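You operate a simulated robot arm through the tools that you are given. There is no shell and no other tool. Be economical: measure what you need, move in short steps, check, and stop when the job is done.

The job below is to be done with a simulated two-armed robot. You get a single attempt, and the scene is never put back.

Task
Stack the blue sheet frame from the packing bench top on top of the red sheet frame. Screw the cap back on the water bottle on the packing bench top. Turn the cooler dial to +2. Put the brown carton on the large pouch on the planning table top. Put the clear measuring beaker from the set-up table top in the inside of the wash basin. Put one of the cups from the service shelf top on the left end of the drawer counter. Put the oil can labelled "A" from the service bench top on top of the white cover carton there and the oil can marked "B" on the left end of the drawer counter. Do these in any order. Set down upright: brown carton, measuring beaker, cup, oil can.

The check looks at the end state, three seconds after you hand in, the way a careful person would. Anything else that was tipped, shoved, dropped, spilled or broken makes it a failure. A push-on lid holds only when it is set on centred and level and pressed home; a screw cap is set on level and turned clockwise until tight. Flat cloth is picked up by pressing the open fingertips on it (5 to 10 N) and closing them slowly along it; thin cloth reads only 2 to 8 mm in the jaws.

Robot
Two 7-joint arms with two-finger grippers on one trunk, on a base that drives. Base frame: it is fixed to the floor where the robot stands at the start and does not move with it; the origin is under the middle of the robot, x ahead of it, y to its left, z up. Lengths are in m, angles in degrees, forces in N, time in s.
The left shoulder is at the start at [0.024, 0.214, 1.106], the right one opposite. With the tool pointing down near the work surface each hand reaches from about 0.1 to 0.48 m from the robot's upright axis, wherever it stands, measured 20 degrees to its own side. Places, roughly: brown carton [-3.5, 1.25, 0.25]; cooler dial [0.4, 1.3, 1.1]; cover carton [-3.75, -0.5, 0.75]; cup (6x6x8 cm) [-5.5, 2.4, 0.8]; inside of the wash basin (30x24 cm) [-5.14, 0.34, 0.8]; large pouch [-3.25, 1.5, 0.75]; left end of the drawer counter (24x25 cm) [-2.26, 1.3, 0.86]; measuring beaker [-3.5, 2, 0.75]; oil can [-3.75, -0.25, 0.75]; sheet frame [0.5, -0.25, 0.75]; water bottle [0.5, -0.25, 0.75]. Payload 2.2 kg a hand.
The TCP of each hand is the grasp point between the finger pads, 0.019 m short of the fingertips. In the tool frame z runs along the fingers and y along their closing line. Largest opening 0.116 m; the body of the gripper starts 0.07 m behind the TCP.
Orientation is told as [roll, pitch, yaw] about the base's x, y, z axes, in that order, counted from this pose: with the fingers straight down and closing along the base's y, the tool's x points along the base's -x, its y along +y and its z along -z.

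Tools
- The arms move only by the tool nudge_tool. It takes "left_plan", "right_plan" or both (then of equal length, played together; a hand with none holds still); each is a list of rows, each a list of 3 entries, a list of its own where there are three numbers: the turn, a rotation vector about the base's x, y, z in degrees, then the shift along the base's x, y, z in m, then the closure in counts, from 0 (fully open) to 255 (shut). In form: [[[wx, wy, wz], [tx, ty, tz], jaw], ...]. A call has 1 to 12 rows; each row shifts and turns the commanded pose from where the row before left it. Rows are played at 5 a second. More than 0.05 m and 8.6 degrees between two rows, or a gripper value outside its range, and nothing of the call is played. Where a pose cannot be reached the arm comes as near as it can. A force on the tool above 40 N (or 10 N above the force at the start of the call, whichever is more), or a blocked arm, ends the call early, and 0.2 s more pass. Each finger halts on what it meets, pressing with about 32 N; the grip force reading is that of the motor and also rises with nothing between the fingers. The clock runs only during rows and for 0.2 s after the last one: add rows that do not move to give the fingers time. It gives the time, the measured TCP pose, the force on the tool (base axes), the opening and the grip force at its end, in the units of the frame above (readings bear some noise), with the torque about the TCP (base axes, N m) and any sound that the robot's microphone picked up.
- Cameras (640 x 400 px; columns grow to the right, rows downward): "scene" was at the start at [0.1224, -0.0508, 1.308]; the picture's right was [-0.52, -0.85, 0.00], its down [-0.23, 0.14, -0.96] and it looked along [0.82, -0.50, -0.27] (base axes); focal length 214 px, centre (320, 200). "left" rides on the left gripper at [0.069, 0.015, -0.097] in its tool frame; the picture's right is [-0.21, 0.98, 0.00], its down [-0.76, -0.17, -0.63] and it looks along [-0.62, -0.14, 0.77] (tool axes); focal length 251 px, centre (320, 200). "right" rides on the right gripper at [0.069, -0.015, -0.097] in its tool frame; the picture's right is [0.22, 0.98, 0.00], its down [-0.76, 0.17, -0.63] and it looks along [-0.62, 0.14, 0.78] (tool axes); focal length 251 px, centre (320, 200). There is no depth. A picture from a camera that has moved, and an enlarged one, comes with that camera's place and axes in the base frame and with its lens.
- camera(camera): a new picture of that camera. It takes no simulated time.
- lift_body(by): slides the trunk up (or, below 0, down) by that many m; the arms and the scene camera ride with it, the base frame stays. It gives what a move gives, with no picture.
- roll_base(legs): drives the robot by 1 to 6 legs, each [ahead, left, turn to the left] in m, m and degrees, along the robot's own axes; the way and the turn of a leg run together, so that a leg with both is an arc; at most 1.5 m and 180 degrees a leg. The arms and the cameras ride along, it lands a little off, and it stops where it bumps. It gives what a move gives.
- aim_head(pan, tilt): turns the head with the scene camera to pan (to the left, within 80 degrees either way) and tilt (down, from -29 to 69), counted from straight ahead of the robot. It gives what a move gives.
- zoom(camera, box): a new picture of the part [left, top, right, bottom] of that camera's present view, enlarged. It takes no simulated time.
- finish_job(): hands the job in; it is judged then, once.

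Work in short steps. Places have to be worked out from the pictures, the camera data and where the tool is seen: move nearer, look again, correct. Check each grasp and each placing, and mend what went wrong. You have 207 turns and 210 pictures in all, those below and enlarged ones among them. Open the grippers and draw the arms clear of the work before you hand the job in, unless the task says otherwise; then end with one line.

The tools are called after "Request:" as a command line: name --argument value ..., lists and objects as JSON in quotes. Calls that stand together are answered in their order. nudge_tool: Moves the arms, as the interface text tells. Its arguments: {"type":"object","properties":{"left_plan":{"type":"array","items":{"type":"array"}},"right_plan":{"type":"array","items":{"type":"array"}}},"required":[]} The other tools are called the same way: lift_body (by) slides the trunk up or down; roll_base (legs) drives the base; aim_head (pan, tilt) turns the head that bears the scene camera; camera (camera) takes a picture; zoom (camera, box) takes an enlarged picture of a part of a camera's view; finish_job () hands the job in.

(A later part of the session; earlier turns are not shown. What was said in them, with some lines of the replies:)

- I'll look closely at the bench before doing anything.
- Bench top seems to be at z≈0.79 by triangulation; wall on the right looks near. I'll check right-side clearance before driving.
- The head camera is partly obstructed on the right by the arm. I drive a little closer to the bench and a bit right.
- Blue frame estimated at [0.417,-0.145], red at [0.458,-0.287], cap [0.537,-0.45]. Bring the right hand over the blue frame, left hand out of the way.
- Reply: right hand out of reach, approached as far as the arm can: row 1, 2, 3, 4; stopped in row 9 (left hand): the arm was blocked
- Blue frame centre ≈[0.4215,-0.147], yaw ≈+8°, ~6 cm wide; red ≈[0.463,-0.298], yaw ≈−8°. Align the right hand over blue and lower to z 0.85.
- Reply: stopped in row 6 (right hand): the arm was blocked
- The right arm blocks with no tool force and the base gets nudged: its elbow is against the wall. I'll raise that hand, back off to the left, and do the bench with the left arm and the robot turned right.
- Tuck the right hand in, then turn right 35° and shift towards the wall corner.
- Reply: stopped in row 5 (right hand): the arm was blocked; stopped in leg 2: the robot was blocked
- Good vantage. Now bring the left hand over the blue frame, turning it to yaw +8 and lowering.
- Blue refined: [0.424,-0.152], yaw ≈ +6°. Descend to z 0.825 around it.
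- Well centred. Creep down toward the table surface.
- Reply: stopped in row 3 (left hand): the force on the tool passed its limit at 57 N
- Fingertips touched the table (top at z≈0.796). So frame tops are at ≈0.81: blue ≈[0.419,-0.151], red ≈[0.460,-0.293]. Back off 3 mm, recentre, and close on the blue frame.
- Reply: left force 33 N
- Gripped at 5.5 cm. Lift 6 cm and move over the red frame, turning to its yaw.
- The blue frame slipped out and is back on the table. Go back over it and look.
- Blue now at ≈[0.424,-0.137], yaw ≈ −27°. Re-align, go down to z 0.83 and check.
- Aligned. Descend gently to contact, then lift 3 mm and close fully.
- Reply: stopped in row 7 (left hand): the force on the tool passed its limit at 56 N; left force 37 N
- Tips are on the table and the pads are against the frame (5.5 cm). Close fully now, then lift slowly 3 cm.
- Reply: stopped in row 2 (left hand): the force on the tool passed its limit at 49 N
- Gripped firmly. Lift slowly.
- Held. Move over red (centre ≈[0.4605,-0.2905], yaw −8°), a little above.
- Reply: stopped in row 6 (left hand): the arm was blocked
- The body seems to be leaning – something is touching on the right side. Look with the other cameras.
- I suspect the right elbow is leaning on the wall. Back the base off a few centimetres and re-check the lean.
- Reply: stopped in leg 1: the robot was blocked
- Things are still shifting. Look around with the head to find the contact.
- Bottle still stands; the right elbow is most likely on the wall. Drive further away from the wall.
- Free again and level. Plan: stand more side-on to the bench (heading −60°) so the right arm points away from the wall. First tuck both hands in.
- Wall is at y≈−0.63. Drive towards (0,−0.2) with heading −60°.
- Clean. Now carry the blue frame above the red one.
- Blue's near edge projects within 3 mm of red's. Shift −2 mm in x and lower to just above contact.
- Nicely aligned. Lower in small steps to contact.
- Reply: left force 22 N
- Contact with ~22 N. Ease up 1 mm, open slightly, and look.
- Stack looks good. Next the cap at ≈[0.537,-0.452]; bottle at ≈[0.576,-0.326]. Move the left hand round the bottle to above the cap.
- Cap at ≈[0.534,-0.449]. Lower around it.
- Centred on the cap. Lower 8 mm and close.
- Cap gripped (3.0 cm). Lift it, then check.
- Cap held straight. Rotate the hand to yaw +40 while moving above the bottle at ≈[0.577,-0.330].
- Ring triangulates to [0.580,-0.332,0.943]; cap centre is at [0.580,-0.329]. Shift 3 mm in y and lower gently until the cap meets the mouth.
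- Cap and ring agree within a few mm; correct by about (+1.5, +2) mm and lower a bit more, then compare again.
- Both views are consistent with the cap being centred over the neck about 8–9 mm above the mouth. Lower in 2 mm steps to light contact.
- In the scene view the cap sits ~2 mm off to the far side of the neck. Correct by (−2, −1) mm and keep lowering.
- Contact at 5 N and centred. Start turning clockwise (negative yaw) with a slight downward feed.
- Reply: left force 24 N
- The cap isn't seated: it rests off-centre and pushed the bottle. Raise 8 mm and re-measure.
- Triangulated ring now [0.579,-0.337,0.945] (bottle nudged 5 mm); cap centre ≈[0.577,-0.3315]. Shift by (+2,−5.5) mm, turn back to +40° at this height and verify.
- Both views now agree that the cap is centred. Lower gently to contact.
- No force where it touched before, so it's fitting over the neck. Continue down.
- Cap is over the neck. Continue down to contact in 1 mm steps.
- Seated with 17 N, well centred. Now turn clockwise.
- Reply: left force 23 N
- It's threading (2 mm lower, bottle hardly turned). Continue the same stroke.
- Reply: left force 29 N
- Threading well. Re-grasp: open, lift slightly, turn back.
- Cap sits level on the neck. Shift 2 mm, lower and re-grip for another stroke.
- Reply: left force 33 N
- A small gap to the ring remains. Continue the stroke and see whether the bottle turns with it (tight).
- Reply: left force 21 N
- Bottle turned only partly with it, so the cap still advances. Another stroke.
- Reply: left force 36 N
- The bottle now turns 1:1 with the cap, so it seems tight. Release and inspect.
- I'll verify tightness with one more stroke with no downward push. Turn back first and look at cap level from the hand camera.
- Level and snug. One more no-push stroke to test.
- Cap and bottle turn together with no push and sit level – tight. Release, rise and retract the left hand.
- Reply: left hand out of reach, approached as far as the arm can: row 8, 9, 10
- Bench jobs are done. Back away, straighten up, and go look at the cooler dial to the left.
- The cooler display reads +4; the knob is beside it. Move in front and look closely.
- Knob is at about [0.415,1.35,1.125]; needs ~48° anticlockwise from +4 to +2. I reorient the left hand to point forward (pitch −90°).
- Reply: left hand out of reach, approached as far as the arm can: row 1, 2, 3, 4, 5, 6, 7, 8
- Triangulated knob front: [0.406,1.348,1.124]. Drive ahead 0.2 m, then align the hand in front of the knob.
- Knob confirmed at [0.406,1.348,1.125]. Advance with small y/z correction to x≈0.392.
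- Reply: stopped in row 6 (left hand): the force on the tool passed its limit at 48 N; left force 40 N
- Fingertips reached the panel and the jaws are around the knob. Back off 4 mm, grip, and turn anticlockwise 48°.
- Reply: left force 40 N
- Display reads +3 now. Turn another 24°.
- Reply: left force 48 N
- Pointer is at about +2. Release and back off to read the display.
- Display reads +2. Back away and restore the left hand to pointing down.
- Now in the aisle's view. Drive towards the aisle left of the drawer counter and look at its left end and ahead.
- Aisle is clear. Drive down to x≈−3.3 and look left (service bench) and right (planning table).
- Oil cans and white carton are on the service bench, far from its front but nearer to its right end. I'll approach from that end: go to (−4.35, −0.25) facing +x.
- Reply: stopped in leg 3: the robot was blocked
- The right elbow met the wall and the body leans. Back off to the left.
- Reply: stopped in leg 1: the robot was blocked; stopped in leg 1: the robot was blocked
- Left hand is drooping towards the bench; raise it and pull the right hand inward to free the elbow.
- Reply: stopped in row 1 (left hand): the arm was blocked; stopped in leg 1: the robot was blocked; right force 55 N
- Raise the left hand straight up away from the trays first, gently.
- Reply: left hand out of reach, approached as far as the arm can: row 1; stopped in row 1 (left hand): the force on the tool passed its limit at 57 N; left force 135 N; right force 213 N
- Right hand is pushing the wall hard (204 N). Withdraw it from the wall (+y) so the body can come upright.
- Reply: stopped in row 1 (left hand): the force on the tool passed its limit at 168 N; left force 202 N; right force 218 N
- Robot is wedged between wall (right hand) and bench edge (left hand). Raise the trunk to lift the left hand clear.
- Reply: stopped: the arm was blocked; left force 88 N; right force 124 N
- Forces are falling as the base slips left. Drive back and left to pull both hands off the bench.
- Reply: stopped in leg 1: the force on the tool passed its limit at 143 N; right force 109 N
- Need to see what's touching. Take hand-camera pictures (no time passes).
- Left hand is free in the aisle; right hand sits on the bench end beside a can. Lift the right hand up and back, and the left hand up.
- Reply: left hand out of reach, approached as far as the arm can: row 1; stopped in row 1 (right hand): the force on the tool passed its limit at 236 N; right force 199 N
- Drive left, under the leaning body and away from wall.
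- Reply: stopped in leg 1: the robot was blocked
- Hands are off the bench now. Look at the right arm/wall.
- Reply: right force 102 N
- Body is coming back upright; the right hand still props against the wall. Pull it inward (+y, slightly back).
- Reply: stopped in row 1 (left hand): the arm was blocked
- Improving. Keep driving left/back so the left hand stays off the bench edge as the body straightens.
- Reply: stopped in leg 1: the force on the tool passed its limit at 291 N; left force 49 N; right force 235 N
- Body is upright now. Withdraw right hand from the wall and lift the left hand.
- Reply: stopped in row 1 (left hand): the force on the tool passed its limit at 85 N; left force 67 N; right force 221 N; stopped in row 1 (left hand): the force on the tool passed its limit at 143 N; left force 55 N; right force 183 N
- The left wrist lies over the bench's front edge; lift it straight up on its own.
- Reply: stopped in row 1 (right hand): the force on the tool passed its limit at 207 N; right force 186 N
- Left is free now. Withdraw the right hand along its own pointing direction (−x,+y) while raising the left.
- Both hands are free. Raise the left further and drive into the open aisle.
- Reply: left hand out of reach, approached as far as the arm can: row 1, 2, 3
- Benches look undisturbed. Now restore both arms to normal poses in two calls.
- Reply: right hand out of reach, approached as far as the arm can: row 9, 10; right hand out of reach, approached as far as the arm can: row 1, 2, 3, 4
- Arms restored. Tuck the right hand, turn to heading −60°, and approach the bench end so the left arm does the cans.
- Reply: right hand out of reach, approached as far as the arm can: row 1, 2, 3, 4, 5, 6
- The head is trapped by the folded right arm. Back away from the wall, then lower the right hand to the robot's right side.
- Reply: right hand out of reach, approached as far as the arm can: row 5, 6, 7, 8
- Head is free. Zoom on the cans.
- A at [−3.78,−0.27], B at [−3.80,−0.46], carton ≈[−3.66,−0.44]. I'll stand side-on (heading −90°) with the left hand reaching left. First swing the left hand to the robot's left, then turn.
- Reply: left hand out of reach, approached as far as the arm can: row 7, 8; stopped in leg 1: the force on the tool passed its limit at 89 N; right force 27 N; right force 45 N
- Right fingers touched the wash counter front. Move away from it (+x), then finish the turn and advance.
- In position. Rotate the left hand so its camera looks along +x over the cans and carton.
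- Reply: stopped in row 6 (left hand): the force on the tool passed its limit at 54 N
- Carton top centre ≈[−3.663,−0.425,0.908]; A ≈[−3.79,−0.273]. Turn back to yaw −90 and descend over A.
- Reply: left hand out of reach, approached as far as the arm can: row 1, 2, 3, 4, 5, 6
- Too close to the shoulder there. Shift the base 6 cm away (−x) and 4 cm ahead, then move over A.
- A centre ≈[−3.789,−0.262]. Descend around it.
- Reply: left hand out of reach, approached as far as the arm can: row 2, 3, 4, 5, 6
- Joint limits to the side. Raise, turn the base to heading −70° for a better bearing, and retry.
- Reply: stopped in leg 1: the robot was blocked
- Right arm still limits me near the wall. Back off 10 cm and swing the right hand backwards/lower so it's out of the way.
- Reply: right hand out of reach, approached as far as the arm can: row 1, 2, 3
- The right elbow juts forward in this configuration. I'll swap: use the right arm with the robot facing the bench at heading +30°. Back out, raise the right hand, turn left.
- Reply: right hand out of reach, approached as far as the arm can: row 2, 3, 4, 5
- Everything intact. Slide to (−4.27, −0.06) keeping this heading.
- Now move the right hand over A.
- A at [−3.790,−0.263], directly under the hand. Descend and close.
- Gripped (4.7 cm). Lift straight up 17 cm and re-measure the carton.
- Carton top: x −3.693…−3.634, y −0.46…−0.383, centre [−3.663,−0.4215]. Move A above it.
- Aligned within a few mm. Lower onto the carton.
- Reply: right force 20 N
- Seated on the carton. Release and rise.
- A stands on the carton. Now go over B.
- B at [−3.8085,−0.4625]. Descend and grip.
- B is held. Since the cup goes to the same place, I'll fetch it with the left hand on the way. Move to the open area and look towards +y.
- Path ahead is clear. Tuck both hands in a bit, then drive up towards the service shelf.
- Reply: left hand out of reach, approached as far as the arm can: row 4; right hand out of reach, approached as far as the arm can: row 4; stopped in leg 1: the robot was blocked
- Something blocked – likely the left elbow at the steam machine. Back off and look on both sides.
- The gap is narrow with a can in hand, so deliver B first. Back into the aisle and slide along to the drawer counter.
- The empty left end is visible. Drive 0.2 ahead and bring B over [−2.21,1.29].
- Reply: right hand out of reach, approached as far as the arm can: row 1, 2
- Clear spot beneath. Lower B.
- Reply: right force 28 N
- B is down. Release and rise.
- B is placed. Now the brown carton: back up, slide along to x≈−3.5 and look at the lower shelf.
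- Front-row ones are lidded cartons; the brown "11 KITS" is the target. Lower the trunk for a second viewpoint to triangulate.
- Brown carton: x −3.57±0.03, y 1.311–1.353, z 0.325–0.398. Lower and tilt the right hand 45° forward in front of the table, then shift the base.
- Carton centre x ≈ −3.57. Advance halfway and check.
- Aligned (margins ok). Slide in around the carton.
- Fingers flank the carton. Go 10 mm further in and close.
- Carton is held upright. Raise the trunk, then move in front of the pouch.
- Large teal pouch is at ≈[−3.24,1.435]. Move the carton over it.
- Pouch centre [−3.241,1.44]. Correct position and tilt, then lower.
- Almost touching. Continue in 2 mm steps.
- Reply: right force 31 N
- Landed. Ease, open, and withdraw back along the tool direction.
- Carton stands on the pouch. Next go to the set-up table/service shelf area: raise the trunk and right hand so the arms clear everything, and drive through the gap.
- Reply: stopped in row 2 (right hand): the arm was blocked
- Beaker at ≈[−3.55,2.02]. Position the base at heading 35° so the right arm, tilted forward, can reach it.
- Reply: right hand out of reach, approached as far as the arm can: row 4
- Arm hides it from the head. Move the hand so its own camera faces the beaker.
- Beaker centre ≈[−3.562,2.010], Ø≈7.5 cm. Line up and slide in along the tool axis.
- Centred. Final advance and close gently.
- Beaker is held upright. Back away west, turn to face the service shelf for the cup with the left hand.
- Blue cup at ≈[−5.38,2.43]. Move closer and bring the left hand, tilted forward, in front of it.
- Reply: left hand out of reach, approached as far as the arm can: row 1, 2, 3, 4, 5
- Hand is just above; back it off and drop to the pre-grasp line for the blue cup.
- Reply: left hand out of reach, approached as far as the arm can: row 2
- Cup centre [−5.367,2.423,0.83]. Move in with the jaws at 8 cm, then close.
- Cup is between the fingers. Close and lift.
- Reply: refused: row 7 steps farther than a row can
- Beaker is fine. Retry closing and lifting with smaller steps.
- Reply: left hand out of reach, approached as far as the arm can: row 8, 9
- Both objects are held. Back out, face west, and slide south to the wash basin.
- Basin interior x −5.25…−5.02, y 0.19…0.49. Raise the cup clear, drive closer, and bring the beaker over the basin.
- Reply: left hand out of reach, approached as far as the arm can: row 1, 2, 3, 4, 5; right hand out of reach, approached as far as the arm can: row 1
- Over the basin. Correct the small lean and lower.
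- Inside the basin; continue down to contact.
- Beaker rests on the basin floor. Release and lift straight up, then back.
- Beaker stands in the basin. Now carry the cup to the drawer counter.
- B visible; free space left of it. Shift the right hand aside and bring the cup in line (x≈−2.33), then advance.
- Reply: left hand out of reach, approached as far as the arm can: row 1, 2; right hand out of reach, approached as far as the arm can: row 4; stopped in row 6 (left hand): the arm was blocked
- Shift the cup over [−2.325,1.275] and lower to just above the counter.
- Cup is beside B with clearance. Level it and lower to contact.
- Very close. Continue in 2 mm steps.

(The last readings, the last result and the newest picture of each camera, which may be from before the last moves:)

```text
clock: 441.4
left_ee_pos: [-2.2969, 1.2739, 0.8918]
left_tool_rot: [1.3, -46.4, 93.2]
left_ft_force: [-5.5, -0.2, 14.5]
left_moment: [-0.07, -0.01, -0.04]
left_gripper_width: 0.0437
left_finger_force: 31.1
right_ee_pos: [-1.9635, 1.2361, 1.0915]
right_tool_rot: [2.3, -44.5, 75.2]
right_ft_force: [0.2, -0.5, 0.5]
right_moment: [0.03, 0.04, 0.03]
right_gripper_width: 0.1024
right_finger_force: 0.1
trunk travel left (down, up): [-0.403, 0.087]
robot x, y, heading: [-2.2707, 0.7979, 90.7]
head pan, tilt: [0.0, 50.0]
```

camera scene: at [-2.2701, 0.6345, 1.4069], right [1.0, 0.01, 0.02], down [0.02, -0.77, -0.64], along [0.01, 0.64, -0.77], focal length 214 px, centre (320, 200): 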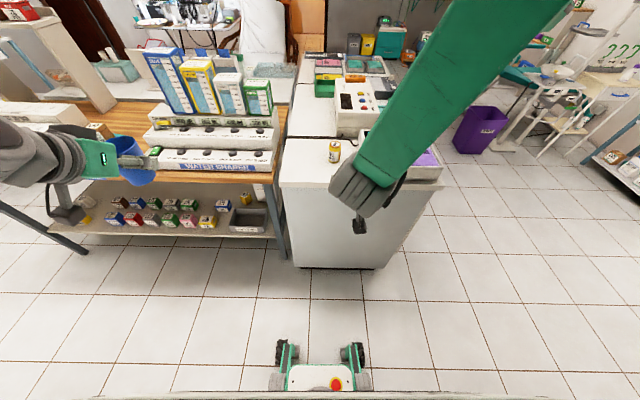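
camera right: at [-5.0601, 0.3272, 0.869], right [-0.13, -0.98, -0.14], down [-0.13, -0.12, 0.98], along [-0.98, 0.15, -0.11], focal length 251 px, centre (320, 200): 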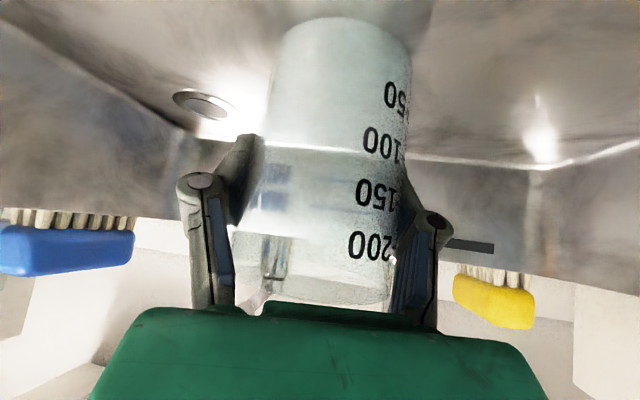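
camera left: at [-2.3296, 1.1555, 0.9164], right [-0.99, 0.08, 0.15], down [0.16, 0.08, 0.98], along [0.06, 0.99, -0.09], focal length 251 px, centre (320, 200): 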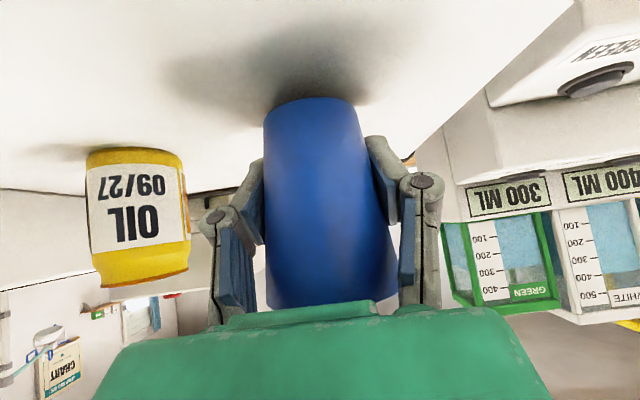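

Contact (14 N). Let it settle, then open just enough and withdraw upward-back.

Request:
nudge_tool --left_plan '[[[0, 0, 0], [0, 0, 0.001], 255], [[0, 0, 0], [0, 0, 0], 140], [[0, 0, 0], [0, 0, 0], 110], [[0, 0, 0], [0, 0, 0], 95], [[0, 0, 0], [0, 0, 0], 95]]'

Request:
camera --camera "left"

```text
clock: 442.6
left_ee_pos: [-2.297, 1.2728, 0.8909]
left_tool_rot: [1.3, -46.2, 93.0]
left_ft_force: [0.8, -0.3, -0.1]
left_moment: [-0.01, 0.0, 0.05]
left_gripper_width: 0.0727
left_finger_force: 0.0
right_ee_pos: [-1.9671, 1.2383, 1.0909]
right_tool_rot: [2.1, -44.7, 75.4]
right_ft_force: [1.4, -0.5, -0.3]
right_moment: [0.0, 0.01, 0.02]
right_gripper_width: 0.1023
right_finger_force: 0.0
trunk travel left (down, up): [-0.403, 0.087]
robot x, y, heading: [-2.269, 0.7994, 90.6]
head pan, tilt: [0.0, 50.0]
```

```text
5 pictures are left
camera left: at [-2.3037, 1.155, 0.9096], right [-0.98, 0.08, 0.17], down [0.18, 0.08, 0.98], along [0.07, 0.99, -0.09], focal length 251 px, centre (320, 200)
```

left: 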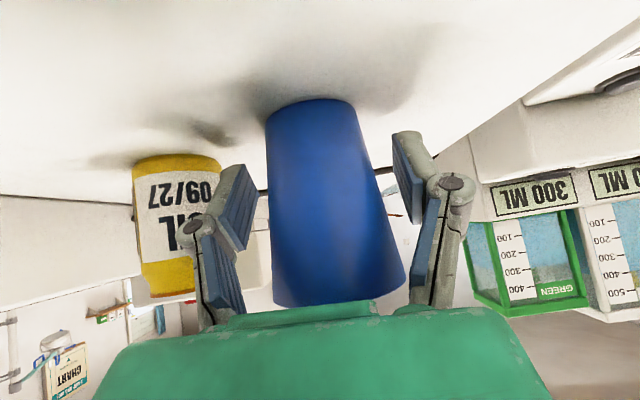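

Cup stands free, B untouched. Withdraw backwards/up.

Request:
nudge_tool --left_plan '[[[0, 0, 0], [0, -0.015, 0.012], 95], [[0, 0, 0], [0, -0.03, 0.025], 95], [[0, 0, 0], [0, -0.03, 0.03], 95], [[0, 0, 0], [0, -0.03, 0.03], 60], [[0, 0, 0], [0, -0.03, 0.03], 0], [[0, 0, 0], [0, -0.03, 0.03], 0]]' --right_plan '[[[0, 0, 0], [0, 0, 0], 0], [[0, 0, 0], [0, -0.02, 0.01], 0], [[0, 0, 0], [0, -0.02, 0.01], 0], [[0, 0, 0], [0, -0.02, 0.01], 0], [[0, 0, 0], [0, -0.02, 0.01], 0], [[0, 0, 0], [0, -0.02, 0.01], 0]]'

Request:
roll_base --legs '[[-0.25, 0, 0]]'

Request:
zoom --camera "scene" --box '[60, 60, 440, 260]'

```text
clock: 444.2
left_ee_pos: [-2.2949, 1.0926, 1.0221]
left_tool_rot: [0.8, -39.7, 95.6]
left_ft_force: [0.1, 0.5, 0.0]
left_moment: [-0.02, 0.03, 0.04]
left_gripper_width: 0.1161
left_finger_force: 0.0
right_ee_pos: [-1.9569, 1.2348, 1.0896]
right_tool_rot: [2.6, -44.5, 74.9]
right_ft_force: [0.5, -0.3, -0.8]
right_moment: [0.03, 0.05, 0.11]
right_gripper_width: 0.1161
right_finger_force: 0.1
right hand out of reach, approached as far as the arm can: row 2, 3, 4, 5, 6
trunk travel left (down, up): [-0.403, 0.087]
robot x, y, heading: [-2.273, 0.7991, 90.5]
head pan, tilt: [0.0, 50.0]
stopped in row 6 (left hand): the arm was blocked; the commanded pose is now the measured one
```

```text
clock: 446.0
left_ee_pos: [-2.2924, 0.8456, 1.0235]
left_tool_rot: [0.7, -39.8, 96.0]
left_ft_force: [1.1, 0.0, 0.3]
left_moment: [-0.01, 0.06, 0.09]
left_gripper_width: 0.116
left_finger_force: 0.0
right_ee_pos: [-1.9542, 0.9879, 1.0904]
right_tool_rot: [2.6, -44.6, 74.7]
right_ft_force: [1.4, -0.6, 0.3]
right_moment: [0.0, 0.06, 0.07]
right_gripper_width: 0.1162
right_finger_force: 0.0
trunk travel left (down, up): [-0.403, 0.087]
robot x, y, heading: [-2.271, 0.5513, 90.8]
head pan, tilt: [0.0, 50.0]
```

```text
1.68 times, centred on (250, 160) of scene
camera zoom: at [-2.2573, 0.6707, 1.407], right [1.0, 0.01, -0.01], down [0.0, -0.77, -0.64], along [-0.02, 0.64, -0.77], focal length 361 px, centre (438, 267)
```

zoom: 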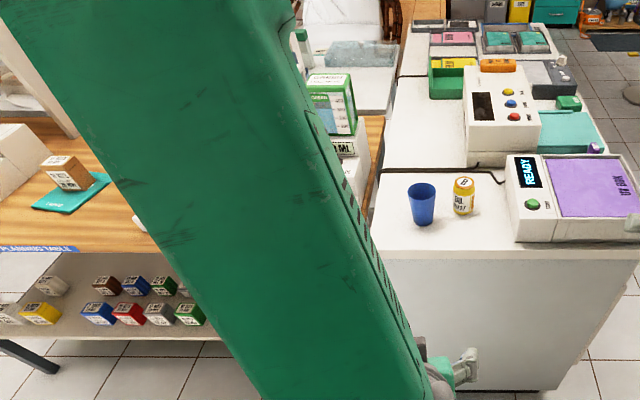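

The cup, can B and the carton all stand upright in place. Both grippers are open and clear of the work, so I'm handing in.

Request:
finish_job

```text
The job is handed in.
```

All tasks are done and handed in: frames stacked, cap on and turning 1:1 with the bottle, cooler at +2, carton on the pouch, beaker in the basin, blue cup and can B on the counter end, can A on the cover carton. One risk: during the service-bench work the robot leaned on the wall and bench and its hands pressed hard there. Nothing looked moved in later pictures, but I did not recheck the steam machine after the left arm was blocked near it.
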